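You operate a simulated robot arm through the tools that you are given. There is no shell and no other tool.

Carry out the task below with a simulated robot arm. There is one attempt and no reset: what you move stays moved.

## Task
Change the burnt blue board in the wide drawer for the spare.
Fine: the spare lies on the blue mat; burnt board on the mat, drawer closed, green latch back across it; the drive is dead, as its label says.

It is judged by the outcome, as a careful person would: the job done as asked, and still so three seconds after it is handed in. It fails if anything else is knocked over, pushed out of place, dropped, spilled or broken.

## Robot
A 7-joint arm with a two-finger parallel gripper, fixed in place. Base frame: the origin is at the foot of the arm, x ahead of it, y to its left, z up. Units: m, degrees, N and s.
Its first joint turns from -149.0 to 149.0 degrees. Payload 3.5 kg.
Tool frame: the origin (TCP) lies between the finger pads and is the grasp point; the fingertips stand 0.023 m ahead of it; z points along the fingers, y is the line along which they close. Largest opening 0.094 m; finger width 0.038, thickness 0.01; the body of the gripper, 0.054 by 0.096 m, starts 0.039 m behind the TCP.
Orientation is told as [roll, pitch, yaw] about the base's x, y, z axes, in that order, counted from this pose: with the fingers straight down and closing along the base's y, the tool's x points along the base's -x, its y along +y and its z along -z.

## Interface
- The arm moves only by the tool servo_tool. Its argument "steps" is a list of rows, each an object (a shift or turn left out is 0, a gripper value left out holds the last) with "slide": the shift along the tool's x, y, z in m, a list of three; "delta_rot": the turn, a rotation vector about the tool's x, y, z in degrees, a list of three; "claw": the closure in counts, from 0 (fully open) to 255 (shut). In form: [{"slide": [dx, dy, dz], "delta_rot": [rx, ry, rz], "claw": claw}, ...]. A call has 1 to 20 rows; each row shifts and turns the commanded pose from where the row before left it, along the tool's axes as they then stand. Rows are played at 5 a second. More than 0.05 m and 8.6 degrees between two rows, or a gripper value outside its range, and nothing of the call is played. A pose out of reach is approached as far as the arm can. The call stops where the force on the tool passes 40 N (or 10 N more than at its start, if that is more) or the arm is blocked; 0.2 s more then pass. The fingers move at their own pace (about 0.153 m/s each) and stop on an object; they squeeze with about 43 N. The grip force told is the motor's: it shows also when the fingers shut on nothing. Time passes only in rows, and 0.2 s behind the last, so rows that do not move let the fingers close. It gives the time, the measured TCP pose, the force on the tool (base axes), the opening and the grip force at its end, in the units of the frame above (readings bear some noise), with the torque about the TCP (base axes, N m) and any sound that the robot's microphone picked up, and new pictures: "pictures" is both (left out), scene, wrist or none.
- Cameras (640 x 400 px; columns grow to the right, rows downward): "scene" is fixed at [0.0463, 0.4931, 1.2947]; the picture's right is [0.21, -0.98, 0.00], its down [-0.58, -0.12, -0.81] and it looks along [0.79, 0.17, -0.59] (base axes); focal length 315 px, centre (320, 200). "wrist" rides on the gripper at [0.086, 0.016, -0.074] in the tool frame; the picture's right is [-0.18, 0.98, 0.00], its down [-0.58, -0.11, -0.81] and it looks along [-0.79, -0.15, 0.59] (tool axes); focal length 243 px, centre (320, 200).
- measure_at(camera, pixels): there is no depth. For up to 12 entries [column, row, z] of the newest picture of that camera ("zoom" is the newest enlarged one), the place [x, y] in the base frame at which the ray of that pixel passes the height z, good to about 0.002 m, but the place of the scene camera against the robot may be out by one fixed shift of up to 0.012 m in any direction. No time passes.
- inspect(camera, box): a new picture of the part [left, top, right, bottom] of that camera's present view, enlarged. No time passes.
- close_job(): hands the job in; it is judged then, once.

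Leave the gripper open and the arm clear of the work at the hand-in unless told otherwise.

The tools are called as name(argument=value, ...) on one line, values as JSON. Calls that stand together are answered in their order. servo_tool: Moves the arm, as the interface text tells. Its arguments: {"type":"object","properties":{"steps":{"type":"array"},"pictures":{"type":"string","enum":["both","scene","wrist","none"]}},"required":["steps"]} The other tools are called the same way: measure_at (camera, pixels) gives the place at which the rays of pixels pass given heights; inspect (camera, box) takes an enlarged picture of a part of a camera's view; close_job () hands the job in.

At the start:

```text
t: 0.0
tcp_pos: [0.7444, 0.1948, 1.0305]
ee_rot: [0.0, 0.0, 0.1]
wrist_force: [-0.2, 0.6, -0.2]
torque: [0.01, -0.01, -0.03]
opening: 0.0942
gripper_force: 0.1
```

scene: 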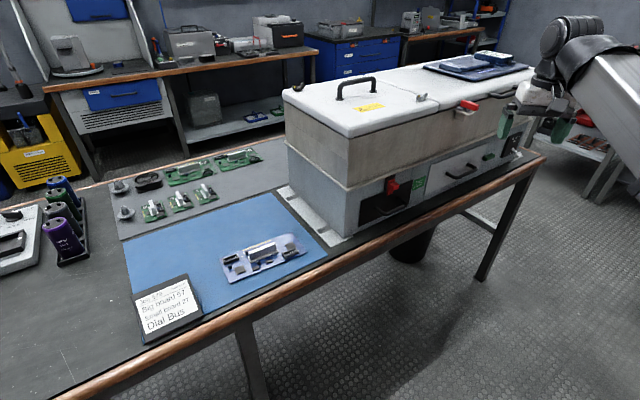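
wrist: 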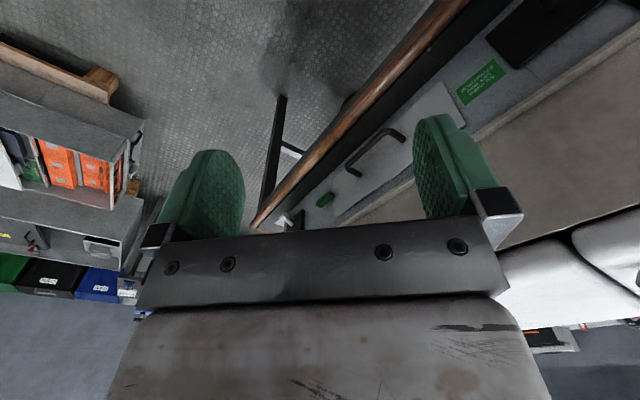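

I see a bench with a white-lidded cabinet, a wide drawer with handle and a green latch on its front, a blue mat with the spare board, and a label card. I'll enlarge the key parts first.

inspect(camera="scene", box=[340, 120, 540, 245])

inspect(camera="scene", box=[110, 200, 340, 344])

inspect(camera="scene", box=[270, 50, 540, 219])

inspect(camera="wrist", box=[230, 0, 640, 256])

```text
3.20 times, centred on (440, 182) of scene
```

zoom: 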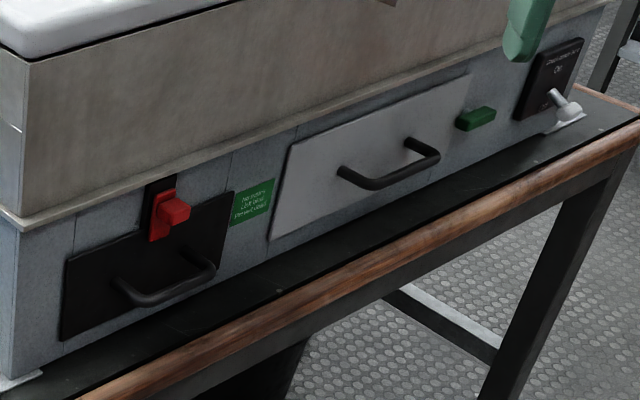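

```text
2.78 times, centred on (225, 272) of scene
```

zoom: 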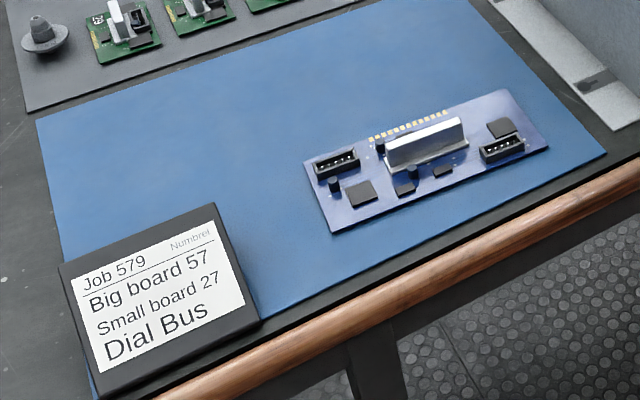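

```text
2.37 times, centred on (405, 134) of scene
```

zoom: 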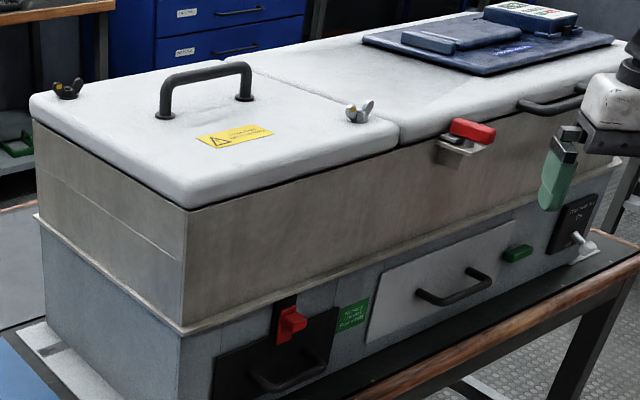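

```text
1.56 times, centred on (435, 128) of wrist
```

zoom: 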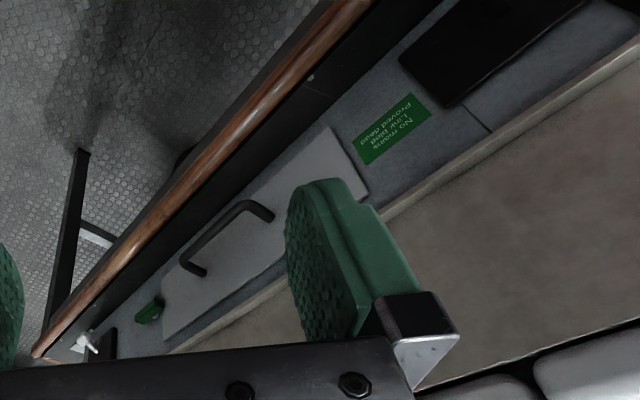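

The latch triangulates to roughly (1.09, 0.14, 0.785). Next I measure the bench edge, the mat, the spare and the cabinet front at a few assumed heights.

measure_at(camera="scene", pixels=[[250, 318, 0.72], [530, 160, 0.72], [330, 238, 0.72], [520, 155, 0.72], [448, 175, 0.77], [477, 167, 0.77], [222, 258, 0.72], [308, 250, 0.72], [232, 281, 0.72], [292, 232, 0.72], [488.7, 157, 0.785], [360, 230, 0.72]])

measure_at(camera="wrist", pixels=[[325, 200, 0.785], [355, 172, 0.77], [400, 133, 0.77], [262, 222, 0.72], [460, 5, 0.72]])

inspect(camera="scene", box=[470, 125, 550, 175])

inspect(camera="scene", box=[350, 160, 430, 210])

inspect(camera="scene", box=[0, 130, 300, 318])

inspect(camera="wrist", box=[240, 100, 480, 250])

```text
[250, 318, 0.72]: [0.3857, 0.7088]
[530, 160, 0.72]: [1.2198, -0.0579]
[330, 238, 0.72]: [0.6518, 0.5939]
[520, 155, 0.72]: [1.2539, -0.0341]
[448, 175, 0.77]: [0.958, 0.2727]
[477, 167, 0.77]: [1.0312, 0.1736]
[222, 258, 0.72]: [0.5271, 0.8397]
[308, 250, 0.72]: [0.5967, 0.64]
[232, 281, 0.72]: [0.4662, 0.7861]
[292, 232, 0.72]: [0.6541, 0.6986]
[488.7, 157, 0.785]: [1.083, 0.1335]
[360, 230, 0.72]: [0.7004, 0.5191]
```

```text
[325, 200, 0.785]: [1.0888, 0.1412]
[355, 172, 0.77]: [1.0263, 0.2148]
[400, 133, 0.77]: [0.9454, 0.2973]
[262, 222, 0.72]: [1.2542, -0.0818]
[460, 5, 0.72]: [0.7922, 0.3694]
```

```text
8.00 times, centred on (510, 150) of scene
```

zoom: 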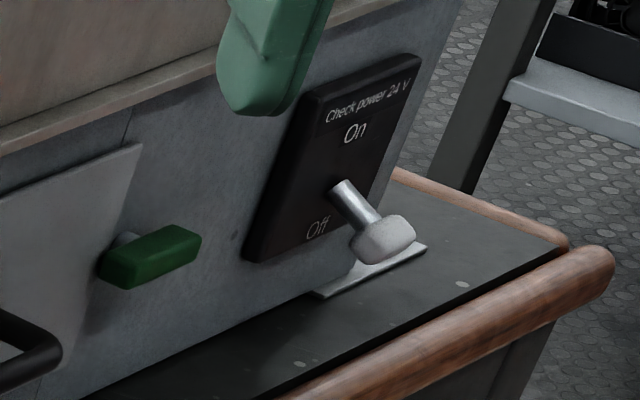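

```text
8.00 times, centred on (390, 185) of scene
```

zoom: 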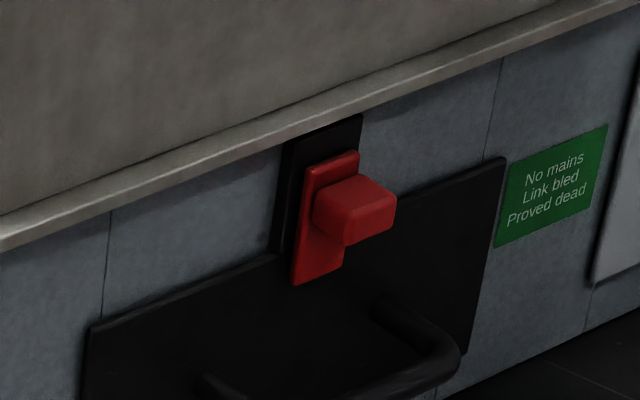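

```text
2.13 times, centred on (150, 224) of scene
```

zoom: 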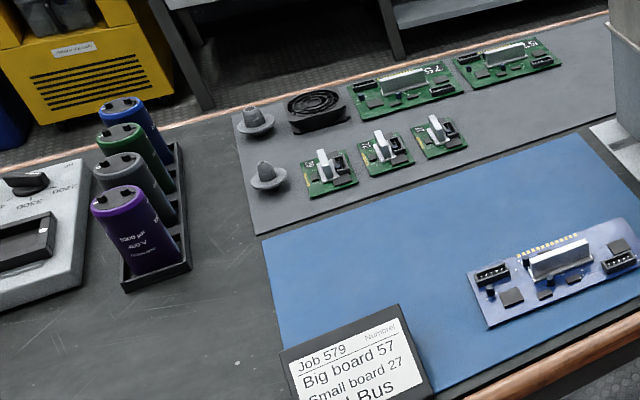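

```text
2.67 times, centred on (360, 175) of wrist
```

zoom: 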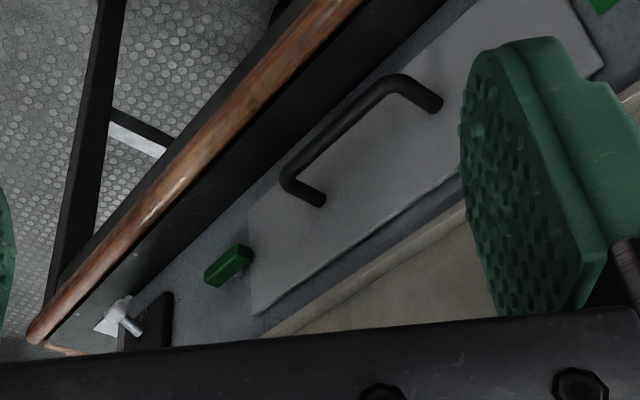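

The latch sits at the drawer's right edge at about scene (489,157) and z≈0.785. I can't yet tell how it works. I'll move the wrist camera closer, along its line of sight and well in front of the cabinet.

servo_tool(steps=[{"slide": [-0.0375, -0.0075, 0.0275], "claw": 0}, {"slide": [-0.0375, -0.0075, 0.0275]}, {"slide": [-0.0375, -0.0075, 0.0275]}, {"slide": [-0.0375, -0.0075, 0.0275]}, {}])

```text
t: 1.2
tcp_pos: [0.8952, 0.1671, 0.9179]
ee_rot: [0.0, 0.1, 0.1]
wrist_force: [-0.1, 0.1, 0.5]
torque: [-0.02, 0.01, 0.01]
opening: 0.0942
gripper_force: 0.1
```

scene: 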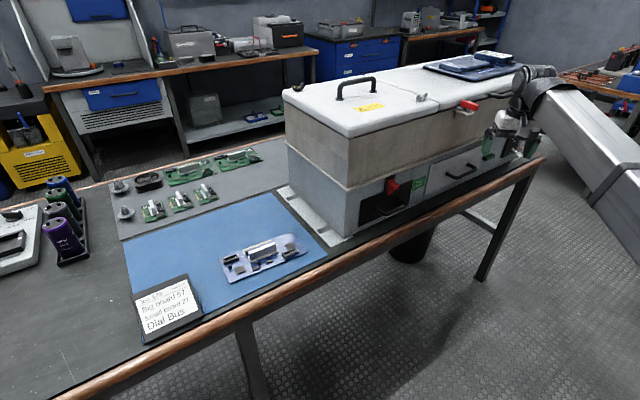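
wrist: 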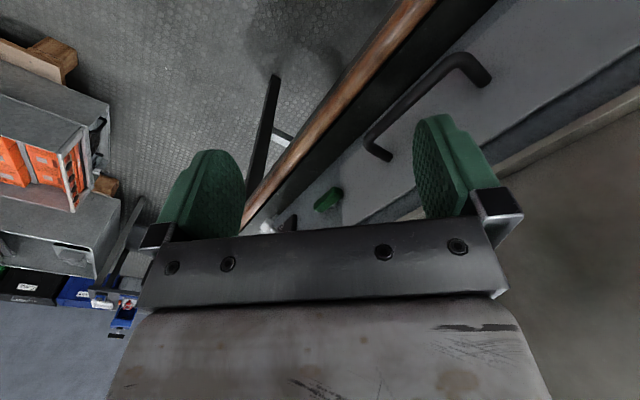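

inspect(camera="wrist", box=[260, 130, 420, 230])

inspect(camera="wrist", box=[300, 10, 640, 222])

measure_at(camera="wrist", pixels=[[328, 200, 0.785], [328, 200, 0.77], [375, 145, 0.77], [475, 65, 0.77], [375, 145, 0.79], [475, 65, 0.79], [490, 80, 0.77], [390, 155, 0.77]])

```text
4.00 times, centred on (340, 180) of wrist
```

zoom: 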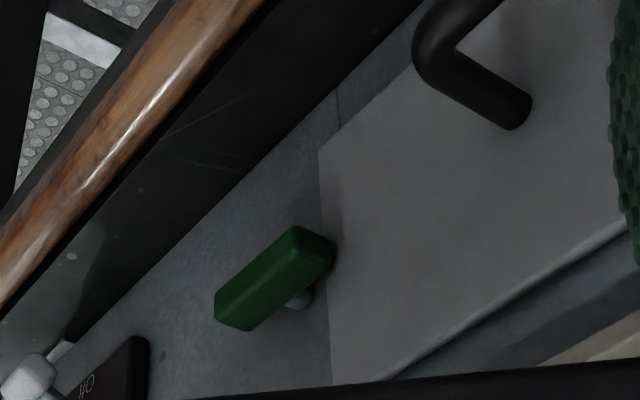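

```text
1.88 times, centred on (470, 116) of wrist
```

zoom: 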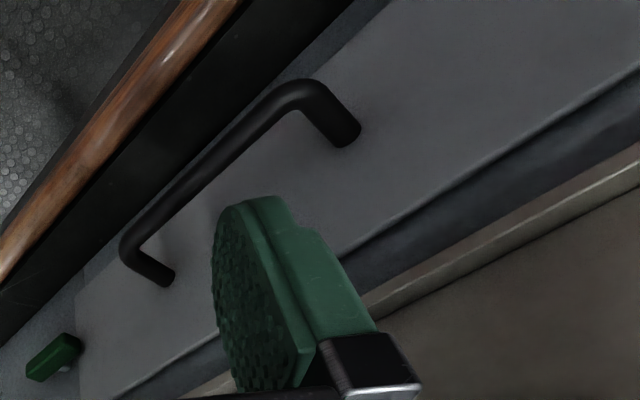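

```text
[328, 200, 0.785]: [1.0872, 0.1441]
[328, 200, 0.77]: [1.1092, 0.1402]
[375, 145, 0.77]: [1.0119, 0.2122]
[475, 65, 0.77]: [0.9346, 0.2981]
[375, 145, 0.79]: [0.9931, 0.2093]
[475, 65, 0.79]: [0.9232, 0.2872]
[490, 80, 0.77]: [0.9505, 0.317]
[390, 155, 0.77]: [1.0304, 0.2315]
```

The latch is a bar on a centre pivot. It lies horizontal now, with one end over the drawer's right edge, so a quarter turn should free it. I'll turn the tool to face the drawer front squarely: yaw about -42.6°, then tilt the fingers to horizontal, staying clear of the cabinet.

servo_tool(steps=[{"delta_rot": [0, 0, 8.52], "slide": [0, 0, 0]}, {"delta_rot": [0, 0, 8.52]}, {"delta_rot": [0, 0, 8.52]}, {"delta_rot": [0, 0, 8.52]}, {"delta_rot": [0, 0, 8.52]}, {"delta_rot": [-8.2, 0, 0]}, {"delta_rot": [-8.2, 0, 0]}, {"delta_rot": [-8.2, 0, 0]}, {"delta_rot": [-8.2, 0, 0]}, {"delta_rot": [-8.2, 0, 0]}, {"delta_rot": [-8.2, 0, 0]}, {}])

```text
t: 3.8
tcp_pos: [0.8956, 0.1637, 0.9194]
ee_rot: [49.4, 0.1, -42.5]
wrist_force: [-0.8, 0.5, -0.1]
torque: [-0.01, 0.01, -0.03]
opening: 0.0939
gripper_force: 0.0
```

scene: 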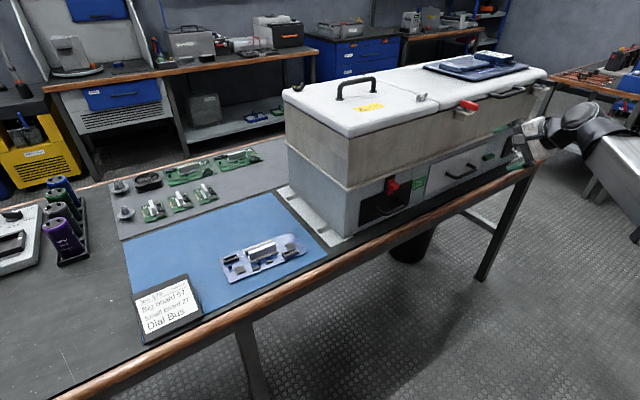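
wrist: 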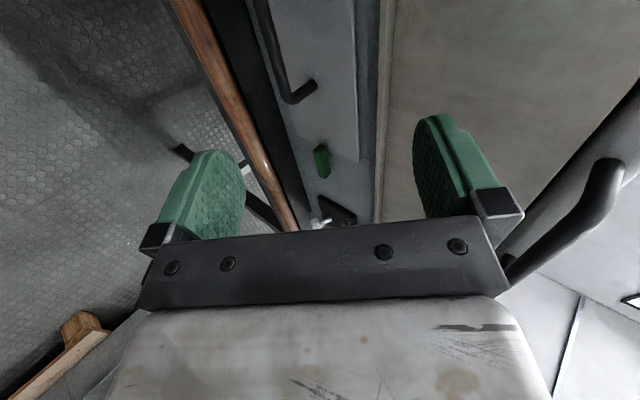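

The view is now rotated, so image right is up in the world. I finish the tilt to horizontal, then look again.

servo_tool(steps=[{"delta_rot": [-8.1, 0, 0]}, {"delta_rot": [-8.1, 0, 0]}, {"delta_rot": [-8.1, 0, 0]}, {"delta_rot": [-8.1, 0, 0]}, {"delta_rot": [-8.1, 0, 0]}, {"slide": [0, -0.03, -0.02]}, {"slide": [0, -0.03, 0]}, {}])

```text
t: 5.6
tcp_pos: [0.8819, 0.1496, 0.8619]
ee_rot: [89.8, 0.0, -42.6]
wrist_force: [0.2, 0.8, 0.7]
torque: [0.04, -0.03, 0.02]
opening: 0.0938
gripper_force: 0.1
```

scene: 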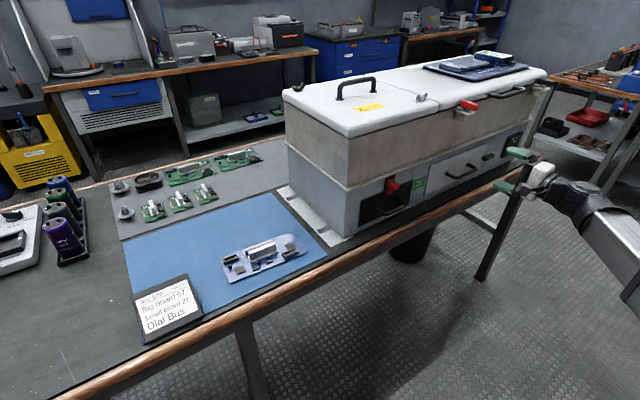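
wrist: 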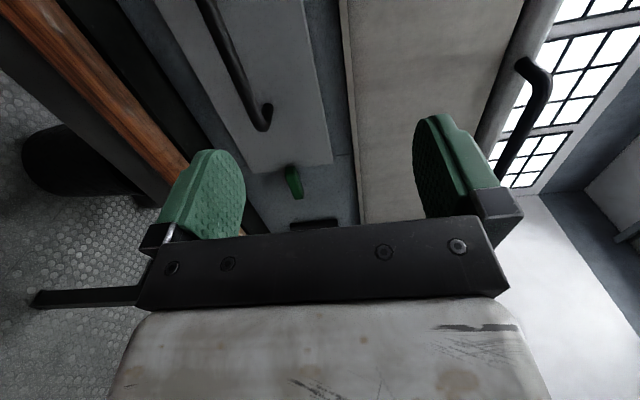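

The latch is at about wrist (293,182). I zoom in to get accurate positions of the latch, panel edge and handle.

inspect(camera="wrist", box=[220, 90, 380, 240])

inspect(camera="wrist", box=[60, 0, 380, 200])

measure_at(camera="wrist", pixels=[[293, 182, 0.785], [293, 182, 0.775], [286, 168, 0.785], [298, 197, 0.785], [263, 120, 0.8], [263, 120, 0.79], [205, 0, 0.8], [205, 0, 0.79]])

```text
2.67 times, centred on (300, 165) of wrist
```

zoom: 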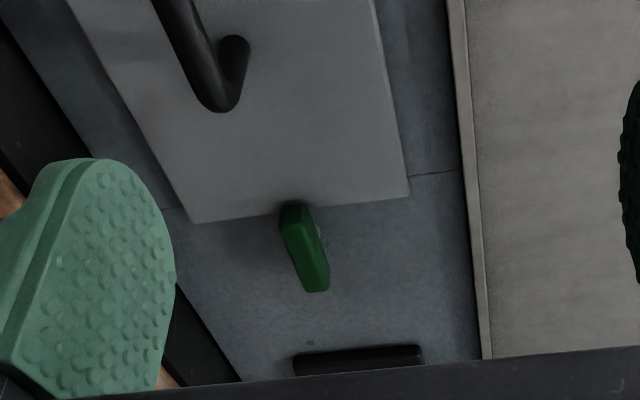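

```text
2.00 times, centred on (220, 100) of wrist
```

zoom: 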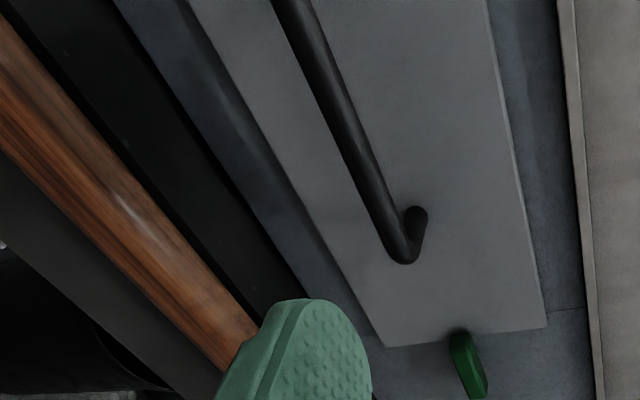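

```text
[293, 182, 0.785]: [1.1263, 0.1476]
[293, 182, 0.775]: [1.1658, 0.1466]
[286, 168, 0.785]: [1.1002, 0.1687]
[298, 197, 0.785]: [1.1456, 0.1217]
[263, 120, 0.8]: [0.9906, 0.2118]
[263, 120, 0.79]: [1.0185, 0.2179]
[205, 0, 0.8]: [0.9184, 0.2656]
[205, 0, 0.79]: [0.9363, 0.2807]
```

From two views: latch centre is at about along-face t≈0.683, depth n≈0.827, z≈0.803. The panel spans z 0.748–0.854, and the handle bar is at z≈0.802. I half-close the fingers and line up in front of the latch, still about 9 cm back.

servo_tool(steps=[{"slide": [-0.034, -0.015, 0], "claw": 120}, {"slide": [-0.034, -0.015, 0]}, {"slide": [-0.034, -0.015, 0]}, {"slide": [-0.034, -0.014, 0]}, {"slide": [0, 0, 0.03]}, {}])

```text
t: 7.0
tcp_pos: [1.0014, 0.0815, 0.8009]
ee_rot: [89.8, 0.0, -42.6]
wrist_force: [0.2, -0.2, -0.7]
torque: [0.03, 0.0, 0.01]
opening: 0.0496
gripper_force: 0.0
```

scene: 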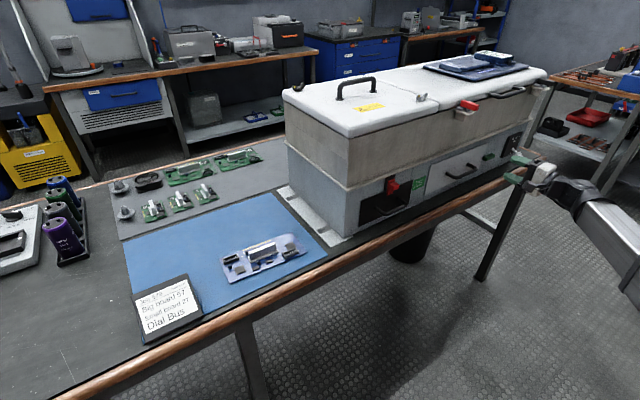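
wrist: 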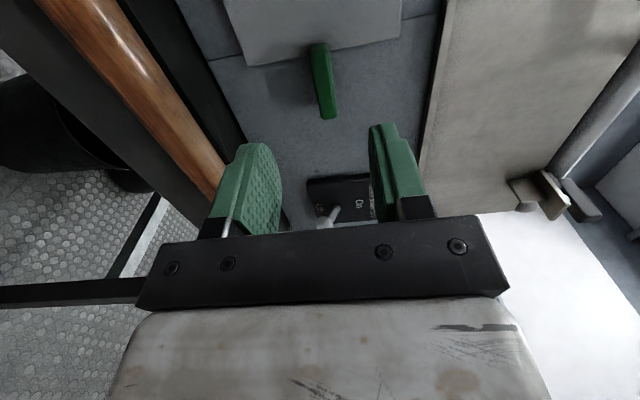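

The latch centre confirms at t≈0.682, z≈0.803, straight ahead of the fingers. I advance to straddle it with the fingertips and stop short of the face.

servo_tool(steps=[{"slide": [0, 0.002, 0.03]}, {"slide": [0, 0, 0.025]}, {"slide": [0, 0, 0.015]}, {}], pictures="both")

inspect(camera="wrist", box=[200, 0, 440, 230])

```text
t: 8.0
tcp_pos: [1.0489, 0.1308, 0.8028]
ee_rot: [89.6, 0.0, -42.6]
wrist_force: [-0.4, -0.1, -0.1]
torque: [-0.01, 0.0, -0.02]
opening: 0.0497
gripper_force: 0.1
```

scene: 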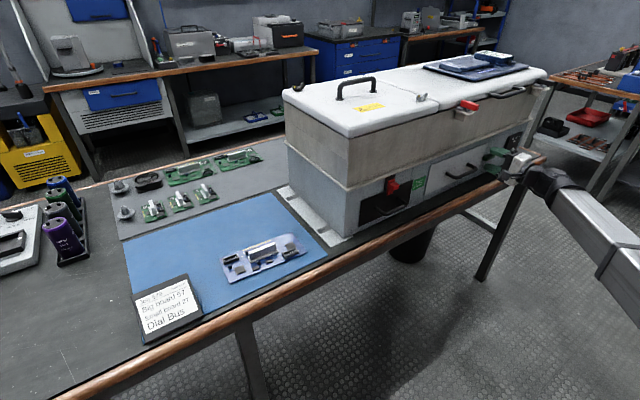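
wrist: 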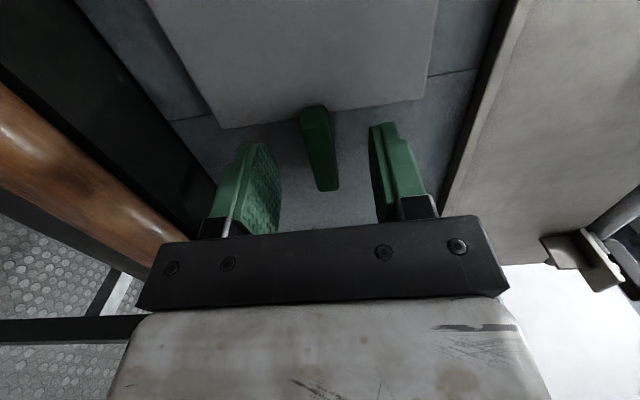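

```text
1.74 times, centred on (320, 115) of wrist
```

zoom: 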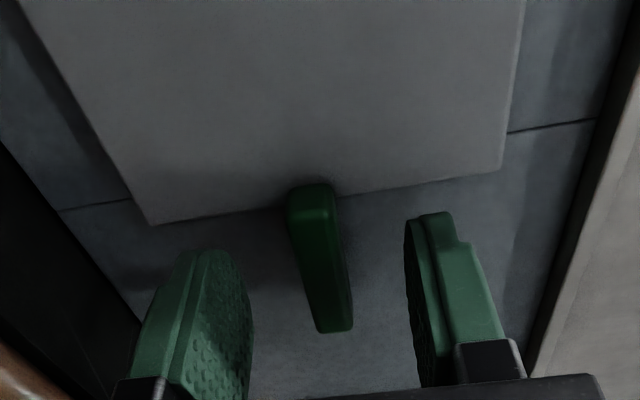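

Fingertips straddle the latch bar at about wrist (320,150). The panel front works out at n≈0.843 and the tips are at 0.830. I go 6 mm deeper, then close on the bar.

servo_tool(steps=[{"slide": [0, 0, 0.006]}, {"claw": 180}, {"claw": 255}, {}, {}])

inspect(camera="wrist", box=[200, 0, 440, 230])

```text
t: 9.2
tcp_pos: [1.0525, 0.1352, 0.8046]
ee_rot: [89.7, 0.0, -42.6]
wrist_force: [3.8, 2.9, 6.9]
torque: [0.43, -0.39, -0.04]
opening: 0.0133
gripper_force: 44.9
```

scene: 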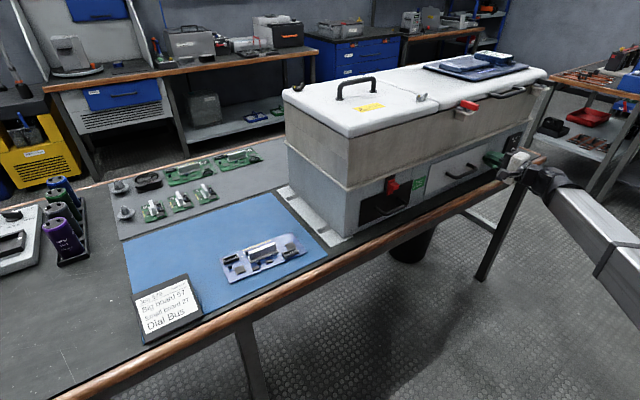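
wrist: 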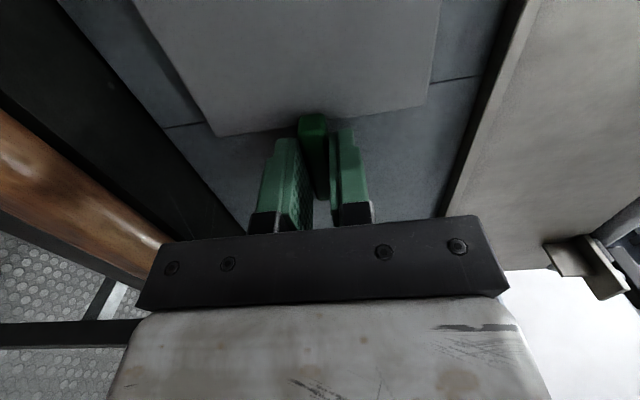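

```text
1.74 times, centred on (320, 115) of wrist
```

zoom: 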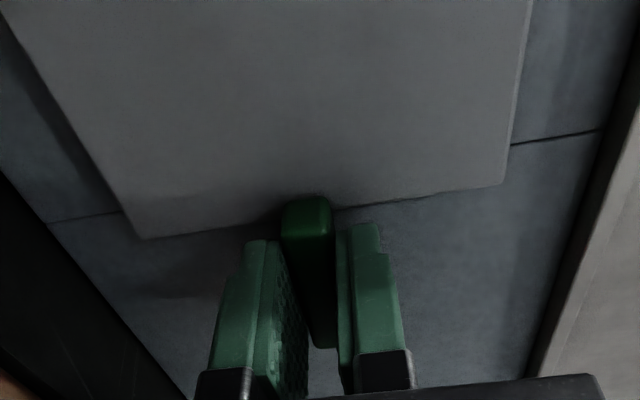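

I have the latch, 13 mm thick, with a slight upward pull of about 7 N. I raise the tool 2 mm to relieve it, then try a small clockwise turn and watch the torque.

servo_tool(steps=[{"slide": [0, 0.002, 0]}, {"delta_rot": [0, 0, 5]}, {"delta_rot": [0, 0, 5]}, {}], pictures="wrist")

```text
t: 10.2
tcp_pos: [1.0535, 0.1361, 0.8037]
ee_rot: [89.5, 9.9, -42.8]
wrist_force: [3.9, 1.1, -14.3]
torque: [-1.26, -1.75, 0.4]
opening: 0.0185
gripper_force: 45.1
```

wrist: 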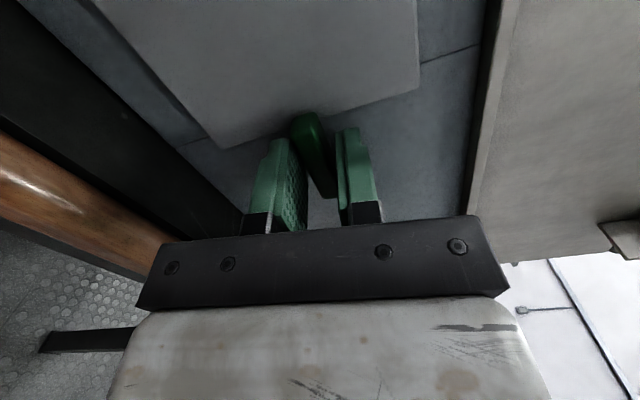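

The bar stayed put: the fingers were forced apart to 18.5 mm and the torque rose. That direction is against a stop, so I go back and try the other way.

servo_tool(steps=[{"delta_rot": [0, 0, -5]}, {"delta_rot": [0, 0, -5]}, {}, {"delta_rot": [0, 0, -5]}, {"delta_rot": [0, 0, -5]}, {}], pictures="wrist")

```text
t: 11.6
tcp_pos: [1.0531, 0.1371, 0.8049]
ee_rot: [89.5, -10.1, -42.4]
wrist_force: [-17.0, 3.5, -30.1]
torque: [-0.27, 0.26, 0.11]
opening: 0.013
gripper_force: 45.3
```

wrist: 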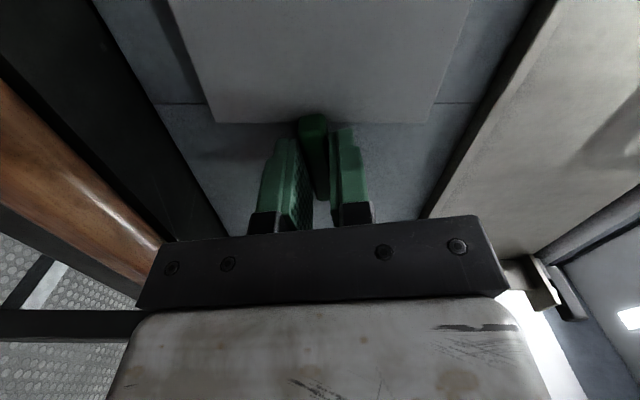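

The bar follows this way (opening steady at 13 mm), so it turns counter-clockwise as seen from the robot. A side force has built up: 30 N down, 15 N left. I shift the tool 3 mm down and 2 mm left to relieve it.

servo_tool(steps=[{"slide": [0.0025, -0.0026, 0]}, {}], pictures="none")

```text
t: 12.2
tcp_pos: [1.0525, 0.1355, 0.8044]
ee_rot: [90.0, -9.8, -42.7]
wrist_force: [8.5, 2.4, 2.8]
torque: [-0.44, 0.44, 1.23]
opening: 0.0131
gripper_force: 44.7
```

Forces are now small. I continue turning counter-clockwise in 10° chunks and check after each one.

servo_tool(steps=[{"delta_rot": [0, 0, -5]}, {"delta_rot": [0, 0, -5]}, {}], pictures="none")

```text
t: 13.0
tcp_pos: [1.0524, 0.1372, 0.803]
ee_rot: [89.7, -20.0, -42.7]
wrist_force: [16.6, -4.0, 15.9]
torque: [-0.44, 0.44, 0.12]
opening: 0.0128
gripper_force: 45.1
```

servo_tool(steps=[{"slide": [-0.0016, 0.0008, 0]}, {"delta_rot": [0, 0, -5]}, {"delta_rot": [0, 0, -5]}, {}], pictures="wrist")

```text
t: 14.0
tcp_pos: [1.052, 0.1347, 0.8023]
ee_rot: [89.7, -30.1, -42.5]
wrist_force: [4.5, -9.5, 5.9]
torque: [-0.88, 0.86, 0.64]
opening: 0.013
gripper_force: 45.3
```

wrist: 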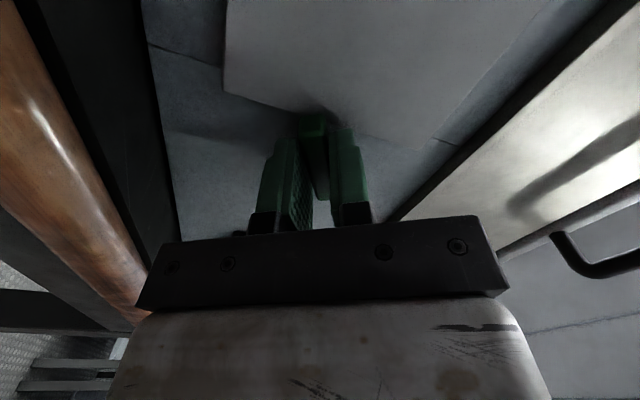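

The latch is at 30° and following. I continue.

servo_tool(steps=[{"slide": [-0.0009, 0, 0]}, {"delta_rot": [0, 0, -5]}, {"delta_rot": [0, 0, -5]}, {"delta_rot": [0, 0, -5]}, {}], pictures="none")

```text
t: 15.2
tcp_pos: [1.0531, 0.135, 0.8036]
ee_rot: [89.4, -45.1, -42.1]
wrist_force: [-26.8, -10.8, -25.6]
torque: [-0.74, 0.75, -0.2]
opening: 0.0131
gripper_force: 45.2
```

There is about 26 N outward and 26 N down on the tool. I relieve it with a small retreat and shift.

servo_tool(steps=[{"slide": [0.0021, -0.0007, -0.002]}, {}], pictures="none")

```text
t: 15.8
tcp_pos: [1.0529, 0.1361, 0.8033]
ee_rot: [89.6, -45.0, -42.4]
wrist_force: [2.8, 2.8, -6.6]
torque: [-1.16, 1.13, 0.54]
opening: 0.0132
gripper_force: 45.0
```

servo_tool(steps=[{"delta_rot": [0, 0, -5]}, {"delta_rot": [0, 0, -5]}, {"delta_rot": [0, 0, -5]}, {}], pictures="both")

```text
t: 16.8
tcp_pos: [1.0534, 0.1356, 0.8022]
ee_rot: [89.6, -60.1, -42.3]
wrist_force: [31.6, 13.6, 16.1]
torque: [0.09, 0.19, -1.01]
opening: 0.0124
gripper_force: 43.7
```

scene: 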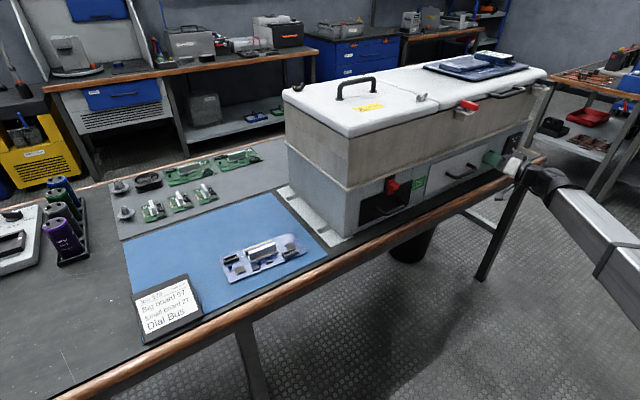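
wrist: 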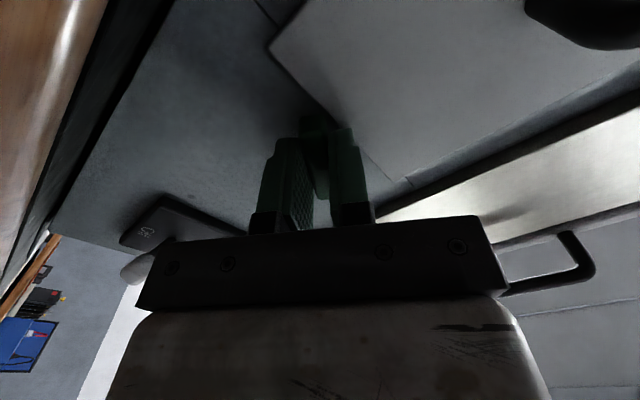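

60° turned. I relieve the forces and continue toward vertical.

servo_tool(steps=[{"slide": [-0.0014, -0.0002, 0.0015]}, {"delta_rot": [0, 0, -5]}, {"delta_rot": [0, 0, -5]}, {}], pictures="none")

```text
t: 17.8
tcp_pos: [1.0527, 0.1335, 0.8026]
ee_rot: [89.0, -70.2, -41.6]
wrist_force: [13.2, 1.0, 4.8]
torque: [-1.0, 0.94, -0.35]
opening: 0.0133
gripper_force: 44.7
```

servo_tool(steps=[{"delta_rot": [0, 0, -5]}, {"delta_rot": [0, 0, -5]}, {}], pictures="none")

```text
t: 18.6
tcp_pos: [1.0527, 0.1348, 0.8019]
ee_rot: [87.9, -80.1, -40.7]
wrist_force: [9.3, -7.2, -4.7]
torque: [-1.0, 0.98, -0.64]
opening: 0.0135
gripper_force: 45.2
```

80°, with torque steady (friction only). I turn about 8° more to vertical.

servo_tool(steps=[{"delta_rot": [0, 0, -5]}, {"delta_rot": [0, 0, -4]}, {}], pictures="both")

inspect(camera="scene", box=[440, 120, 560, 195])

```text
t: 19.4
tcp_pos: [1.052, 0.1337, 0.8013]
ee_rot: [70.6, -89.0, -23.3]
wrist_force: [5.7, -8.6, -9.0]
torque: [-0.83, 0.8, -0.8]
opening: 0.0136
gripper_force: 44.9
```

scene: 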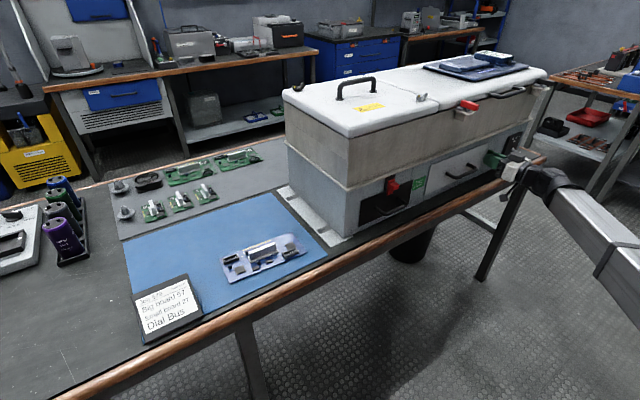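
wrist: 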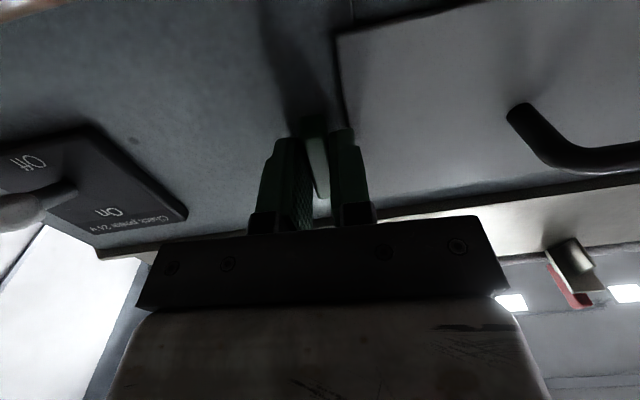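

```text
5.33 times, centred on (500, 158) of scene
```

zoom: 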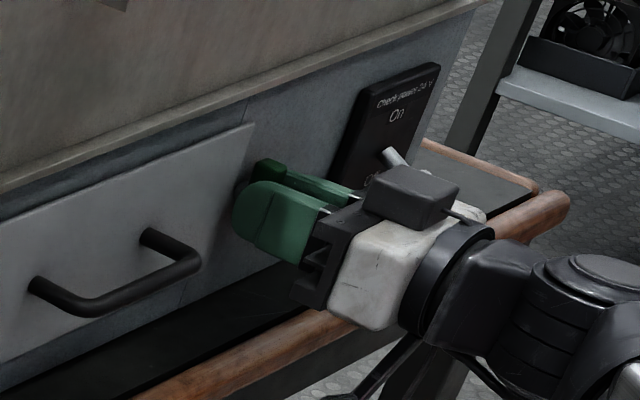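

The latch is vertical now (scene zoom ~(250,165)). I open the fingers, back straight out, and look.

servo_tool(steps=[{"claw": 150}, {"claw": 150}, {"slide": [0, 0, -0.03]}, {"slide": [0, 0, -0.03]}, {"slide": [0, 0, -0.03]}, {}], pictures="both")

inspect(camera="scene", box=[440, 120, 560, 195])

```text
t: 20.8
tcp_pos: [0.9933, 0.0649, 0.8056]
ee_rot: [73.0, -89.0, -25.7]
wrist_force: [0.8, -0.4, -0.2]
torque: [-0.01, 0.03, -0.03]
opening: 0.039
gripper_force: 0.0
```

scene: 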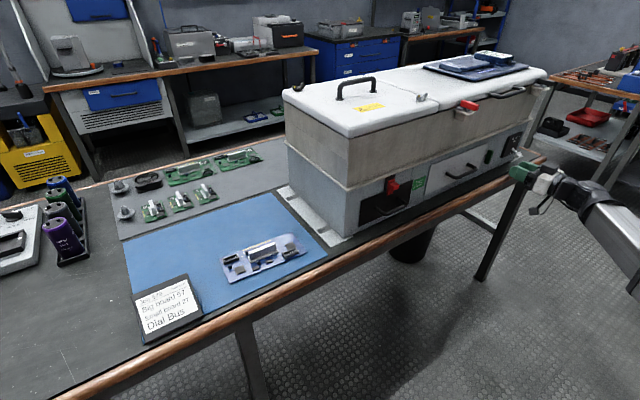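
wrist: 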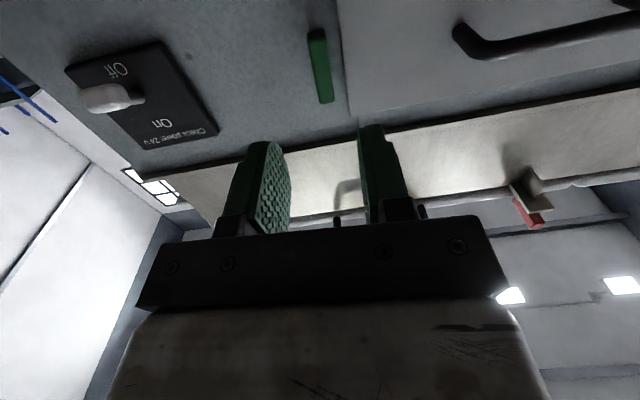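

```text
5.33 times, centred on (500, 158) of scene
```

zoom: 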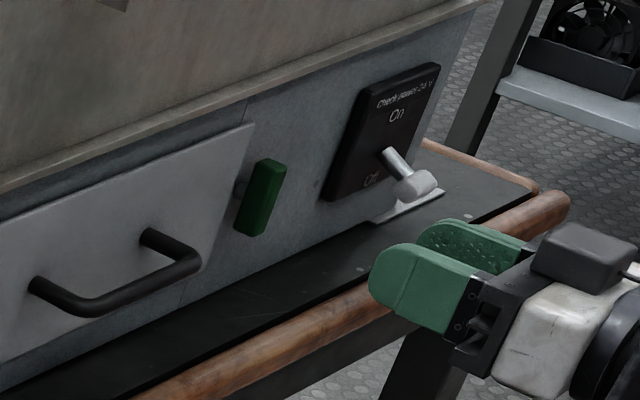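

The latch is clearly vertical and off the drawer edge. Now I rotate the tool back 89° so the fingers close vertically, and move left to face the handle (centre t≈0.525, z≈0.802).

servo_tool(steps=[{"delta_rot": [0, 0, 8.1], "claw": 120}, {"delta_rot": [0, 0, 8.1]}, {"delta_rot": [0, 0, 8.1]}, {"delta_rot": [0, 0, 8.1]}, {"delta_rot": [0, 0, 8.1]}, {"delta_rot": [0, 0, 8.1]}, {"delta_rot": [0, 0, 8.1]}, {"delta_rot": [0, 0, 8.1]}, {"delta_rot": [0, 0, 8.1]}, {"delta_rot": [0, 0, 8.1]}, {"delta_rot": [0, 0, 8.0]}, {"slide": [0.04, 0, -0.02]}, {"slide": [0.04, 0, 0]}, {"slide": [0.04, 0, 0]}, {"slide": [0.04, 0, 0]}, {}])

```text
t: 24.2
tcp_pos: [0.8637, 0.1649, 0.8034]
ee_rot: [89.7, 0.0, -42.6]
wrist_force: [-0.3, -0.5, 0.7]
torque: [-0.01, -0.02, -0.02]
opening: 0.0497
gripper_force: 0.1
```

scene: 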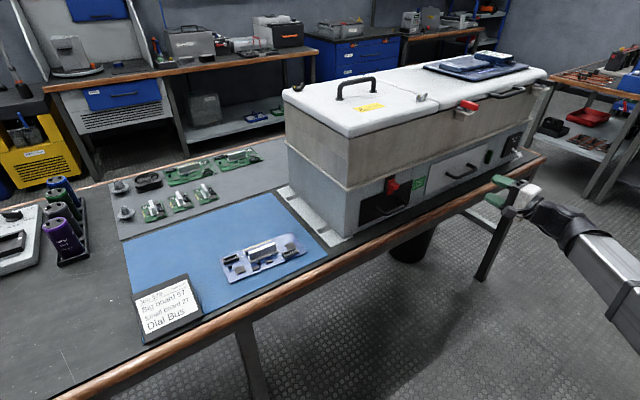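
wrist: 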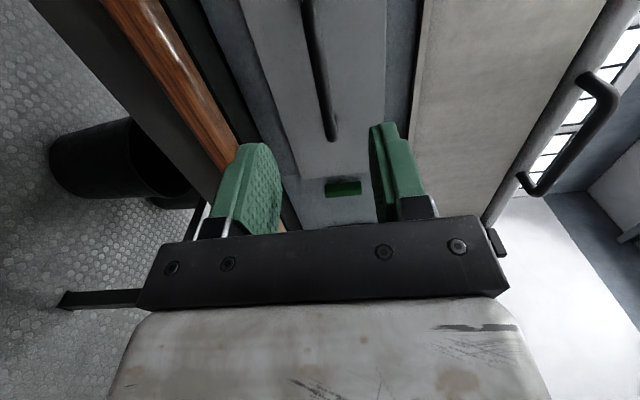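

The handle bar lies straight ahead between the fingers (z≈0.803). I advance 10 cm and then grip it.

servo_tool(steps=[{"slide": [0, 0, 0.035]}, {"slide": [0, 0, 0.035]}, {"slide": [0, 0, 0.028]}, {}, {"claw": 200}, {"claw": 255}, {}, {}])

```text
t: 26.0
tcp_pos: [0.9292, 0.2348, 0.8047]
ee_rot: [89.7, 0.0, -42.6]
wrist_force: [-1.0, 1.1, -8.8]
torque: [0.07, 0.16, -0.53]
opening: 0.0107
gripper_force: 45.1
```

scene: 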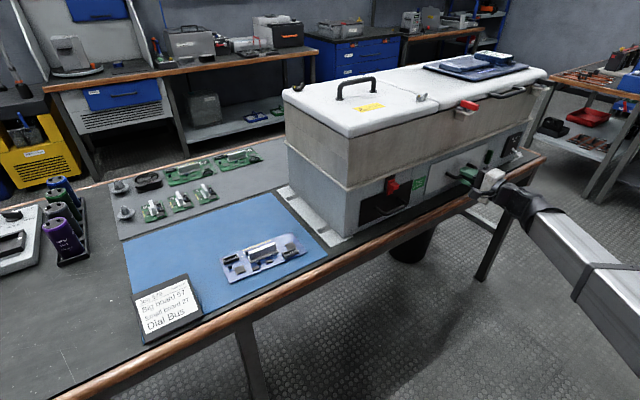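
wrist: 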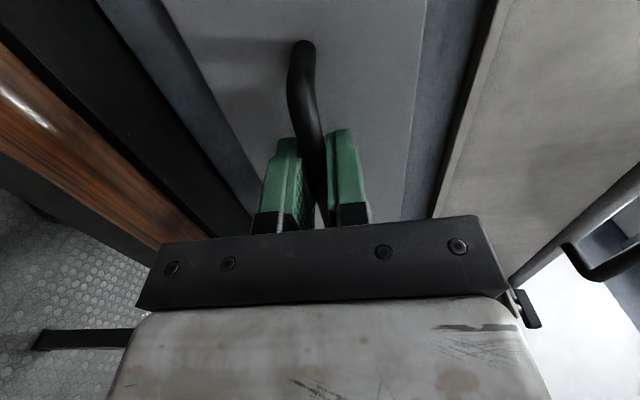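

Handle gripped (10.7 mm). I ease down 1 mm and pull straight out in 2 cm rows.

servo_tool(steps=[{"slide": [0, -0.001, 0]}, {"slide": [0, 0, -0.01]}, {"slide": [0, 0, -0.02]}, {"slide": [0, 0, -0.02]}, {"slide": [0, 0, -0.02]}, {"slide": [0, 0, -0.02]}, {}])

```text
t: 27.6
tcp_pos: [0.8655, 0.1693, 0.8046]
ee_rot: [89.9, 0.1, -42.4]
wrist_force: [-14.5, 12.4, 29.6]
torque: [0.08, -0.2, -0.55]
opening: 0.011
gripper_force: 44.8
```

scene: 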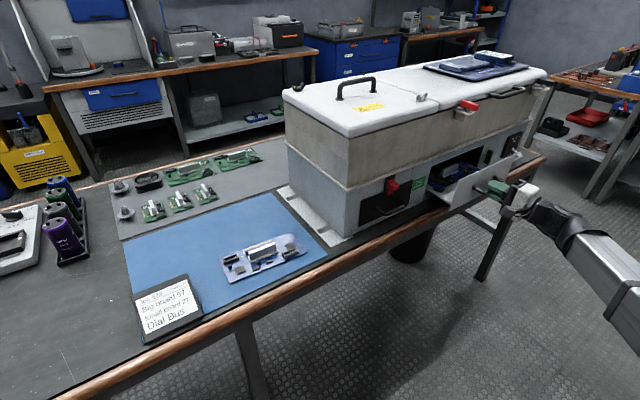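
wrist: 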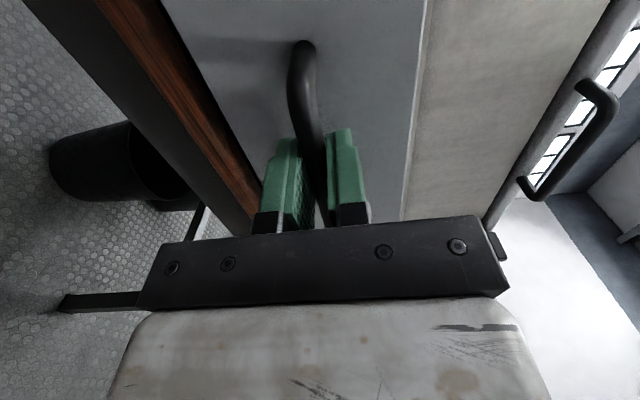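

The drawer slides out. Side forces have built up (about 19 N left, 30 N up), so I relieve those and keep pulling.

servo_tool(steps=[{"slide": [0.002, 0.002, 0]}, {}], pictures="none")

inspect(camera="scene", box=[400, 130, 520, 205])

```text
t: 28.2
tcp_pos: [0.8644, 0.1702, 0.8033]
ee_rot: [89.6, 0.0, -42.6]
wrist_force: [-7.8, 7.8, 8.6]
torque: [0.17, 0.13, 1.4]
opening: 0.0107
gripper_force: 45.8
```

```text
5.33 times, centred on (460, 168) of scene
```

zoom: 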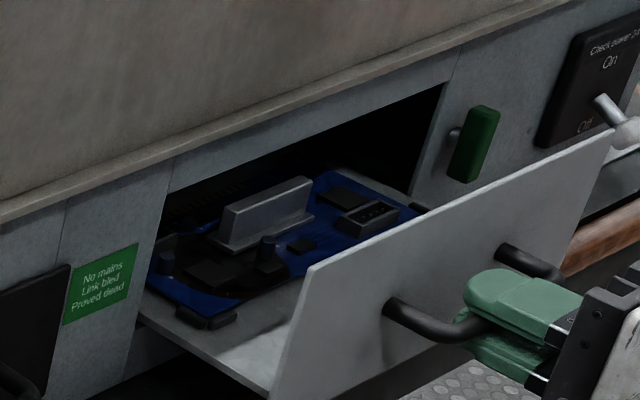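

The burnt blue board sits in the drawer tray, heatsink bar in the middle. I pull further, correcting slightly to the left as I go.

servo_tool(steps=[{"slide": [0.001, 0, -0.02]}, {"slide": [0.0005, 0, -0.02]}, {"slide": [0.0005, 0, -0.02]}, {}], pictures="none")

inspect(camera="scene", box=[400, 130, 520, 205])

```text
t: 29.2
tcp_pos: [0.8216, 0.1286, 0.8035]
ee_rot: [89.4, -0.1, -42.8]
wrist_force: [-1.1, -1.7, -37.6]
torque: [0.11, 0.52, 0.03]
opening: 0.0107
gripper_force: 45.0
```

```text
5.33 times, centred on (460, 168) of scene
```

zoom: 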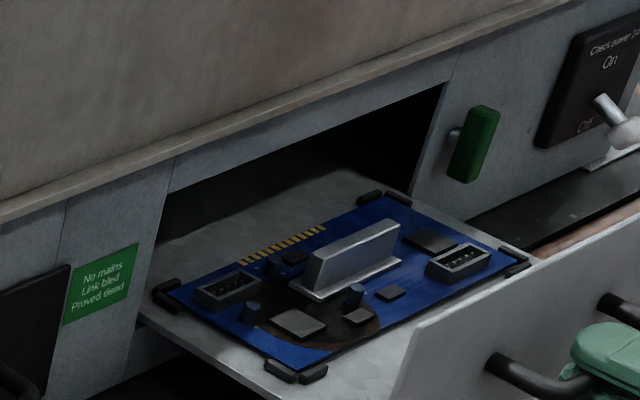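

The drawer is now 15 cm open and the whole board is visible in its four corner stops. The gold contacts point inward and the layout matches the spare as it lies. I relieve the downward force and pull 2 cm more for clearance.

servo_tool(steps=[{"slide": [0, -0.0025, 0]}, {"slide": [0.0005, 0, -0.01]}, {"slide": [0.0005, 0, -0.01]}, {}], pictures="both")

inspect(camera="scene", box=[400, 130, 560, 230])

```text
t: 30.2
tcp_pos: [0.8081, 0.1126, 0.8036]
ee_rot: [89.9, 0.0, -42.6]
wrist_force: [10.2, -7.6, -1.5]
torque: [-0.07, -0.09, -1.19]
opening: 0.0109
gripper_force: 45.3
```

scene: 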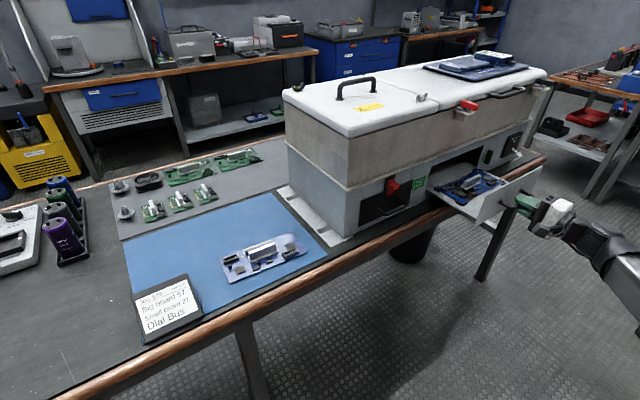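
wrist: 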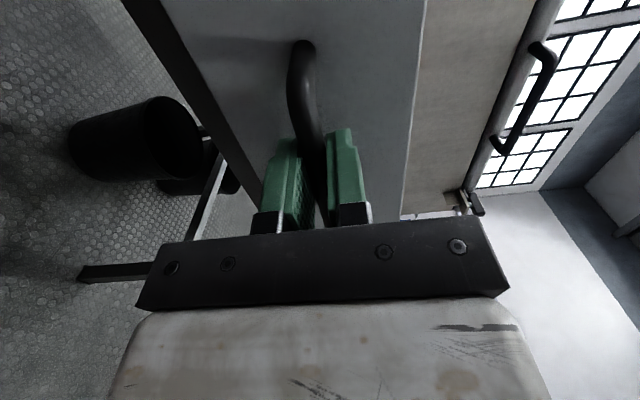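

```text
4.00 times, centred on (480, 180) of scene
```

zoom: 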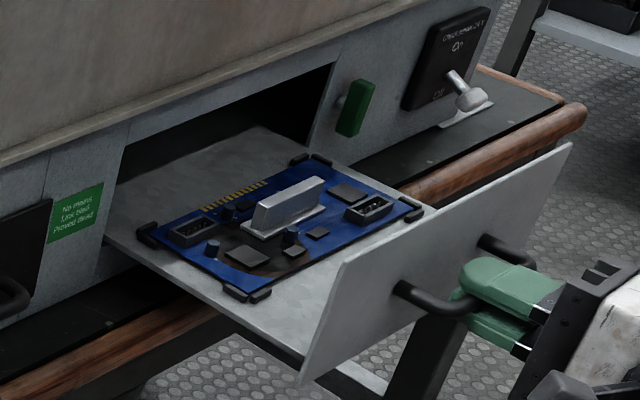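

Before letting go I pull the drawer a bit further, so the hand clears the lid's handle and catches overhead. I watch for the end stop.

servo_tool(steps=[{"slide": [0, 0, -0.01]}, {"slide": [0, 0, -0.01]}, {"slide": [0, 0, -0.01]}, {}], pictures="none")

```text
t: 31.2
tcp_pos: [0.7872, 0.0925, 0.804]
ee_rot: [89.8, 0.0, -42.4]
wrist_force: [-3.7, 6.2, 12.9]
torque: [0.1, -0.04, -0.58]
opening: 0.0109
gripper_force: 44.9
```

20 cm open with no stop felt. I release the handle, back off, and rise.

servo_tool(steps=[{"claw": 150}, {"claw": 120}, {"slide": [0, 0, -0.03]}, {"slide": [0, 0, -0.04]}, {"slide": [0, 0.04, 0]}, {"slide": [0, 0.045, 0]}, {"slide": [0, 0.045, 0]}, {"slide": [0, 0.045, 0]}, {}])

inspect(camera="scene", box=[400, 130, 560, 230])

```text
t: 33.2
tcp_pos: [0.7415, 0.0404, 0.9819]
ee_rot: [89.7, 0.0, -42.7]
wrist_force: [0.0, -0.1, 0.2]
torque: [-0.01, -0.03, -0.02]
opening: 0.0496
gripper_force: 0.0
```

scene: 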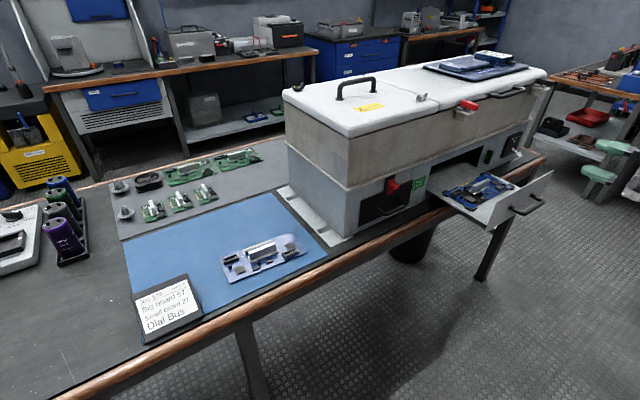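
wrist: 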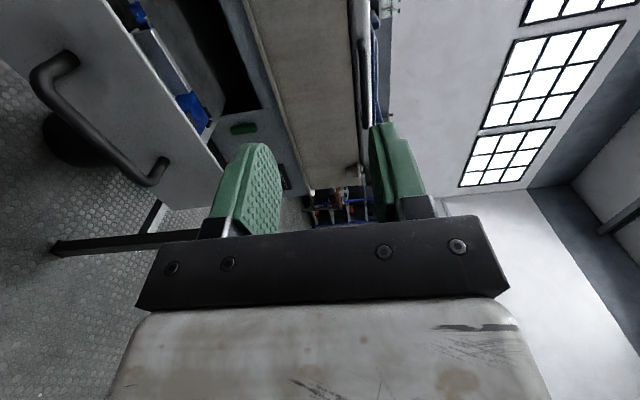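

```text
4.00 times, centred on (480, 180) of scene
```

zoom: 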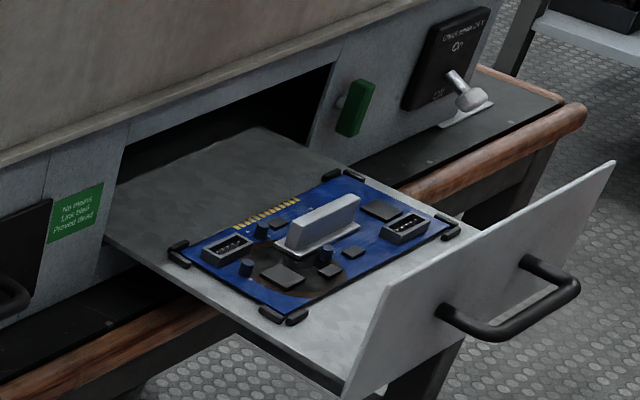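

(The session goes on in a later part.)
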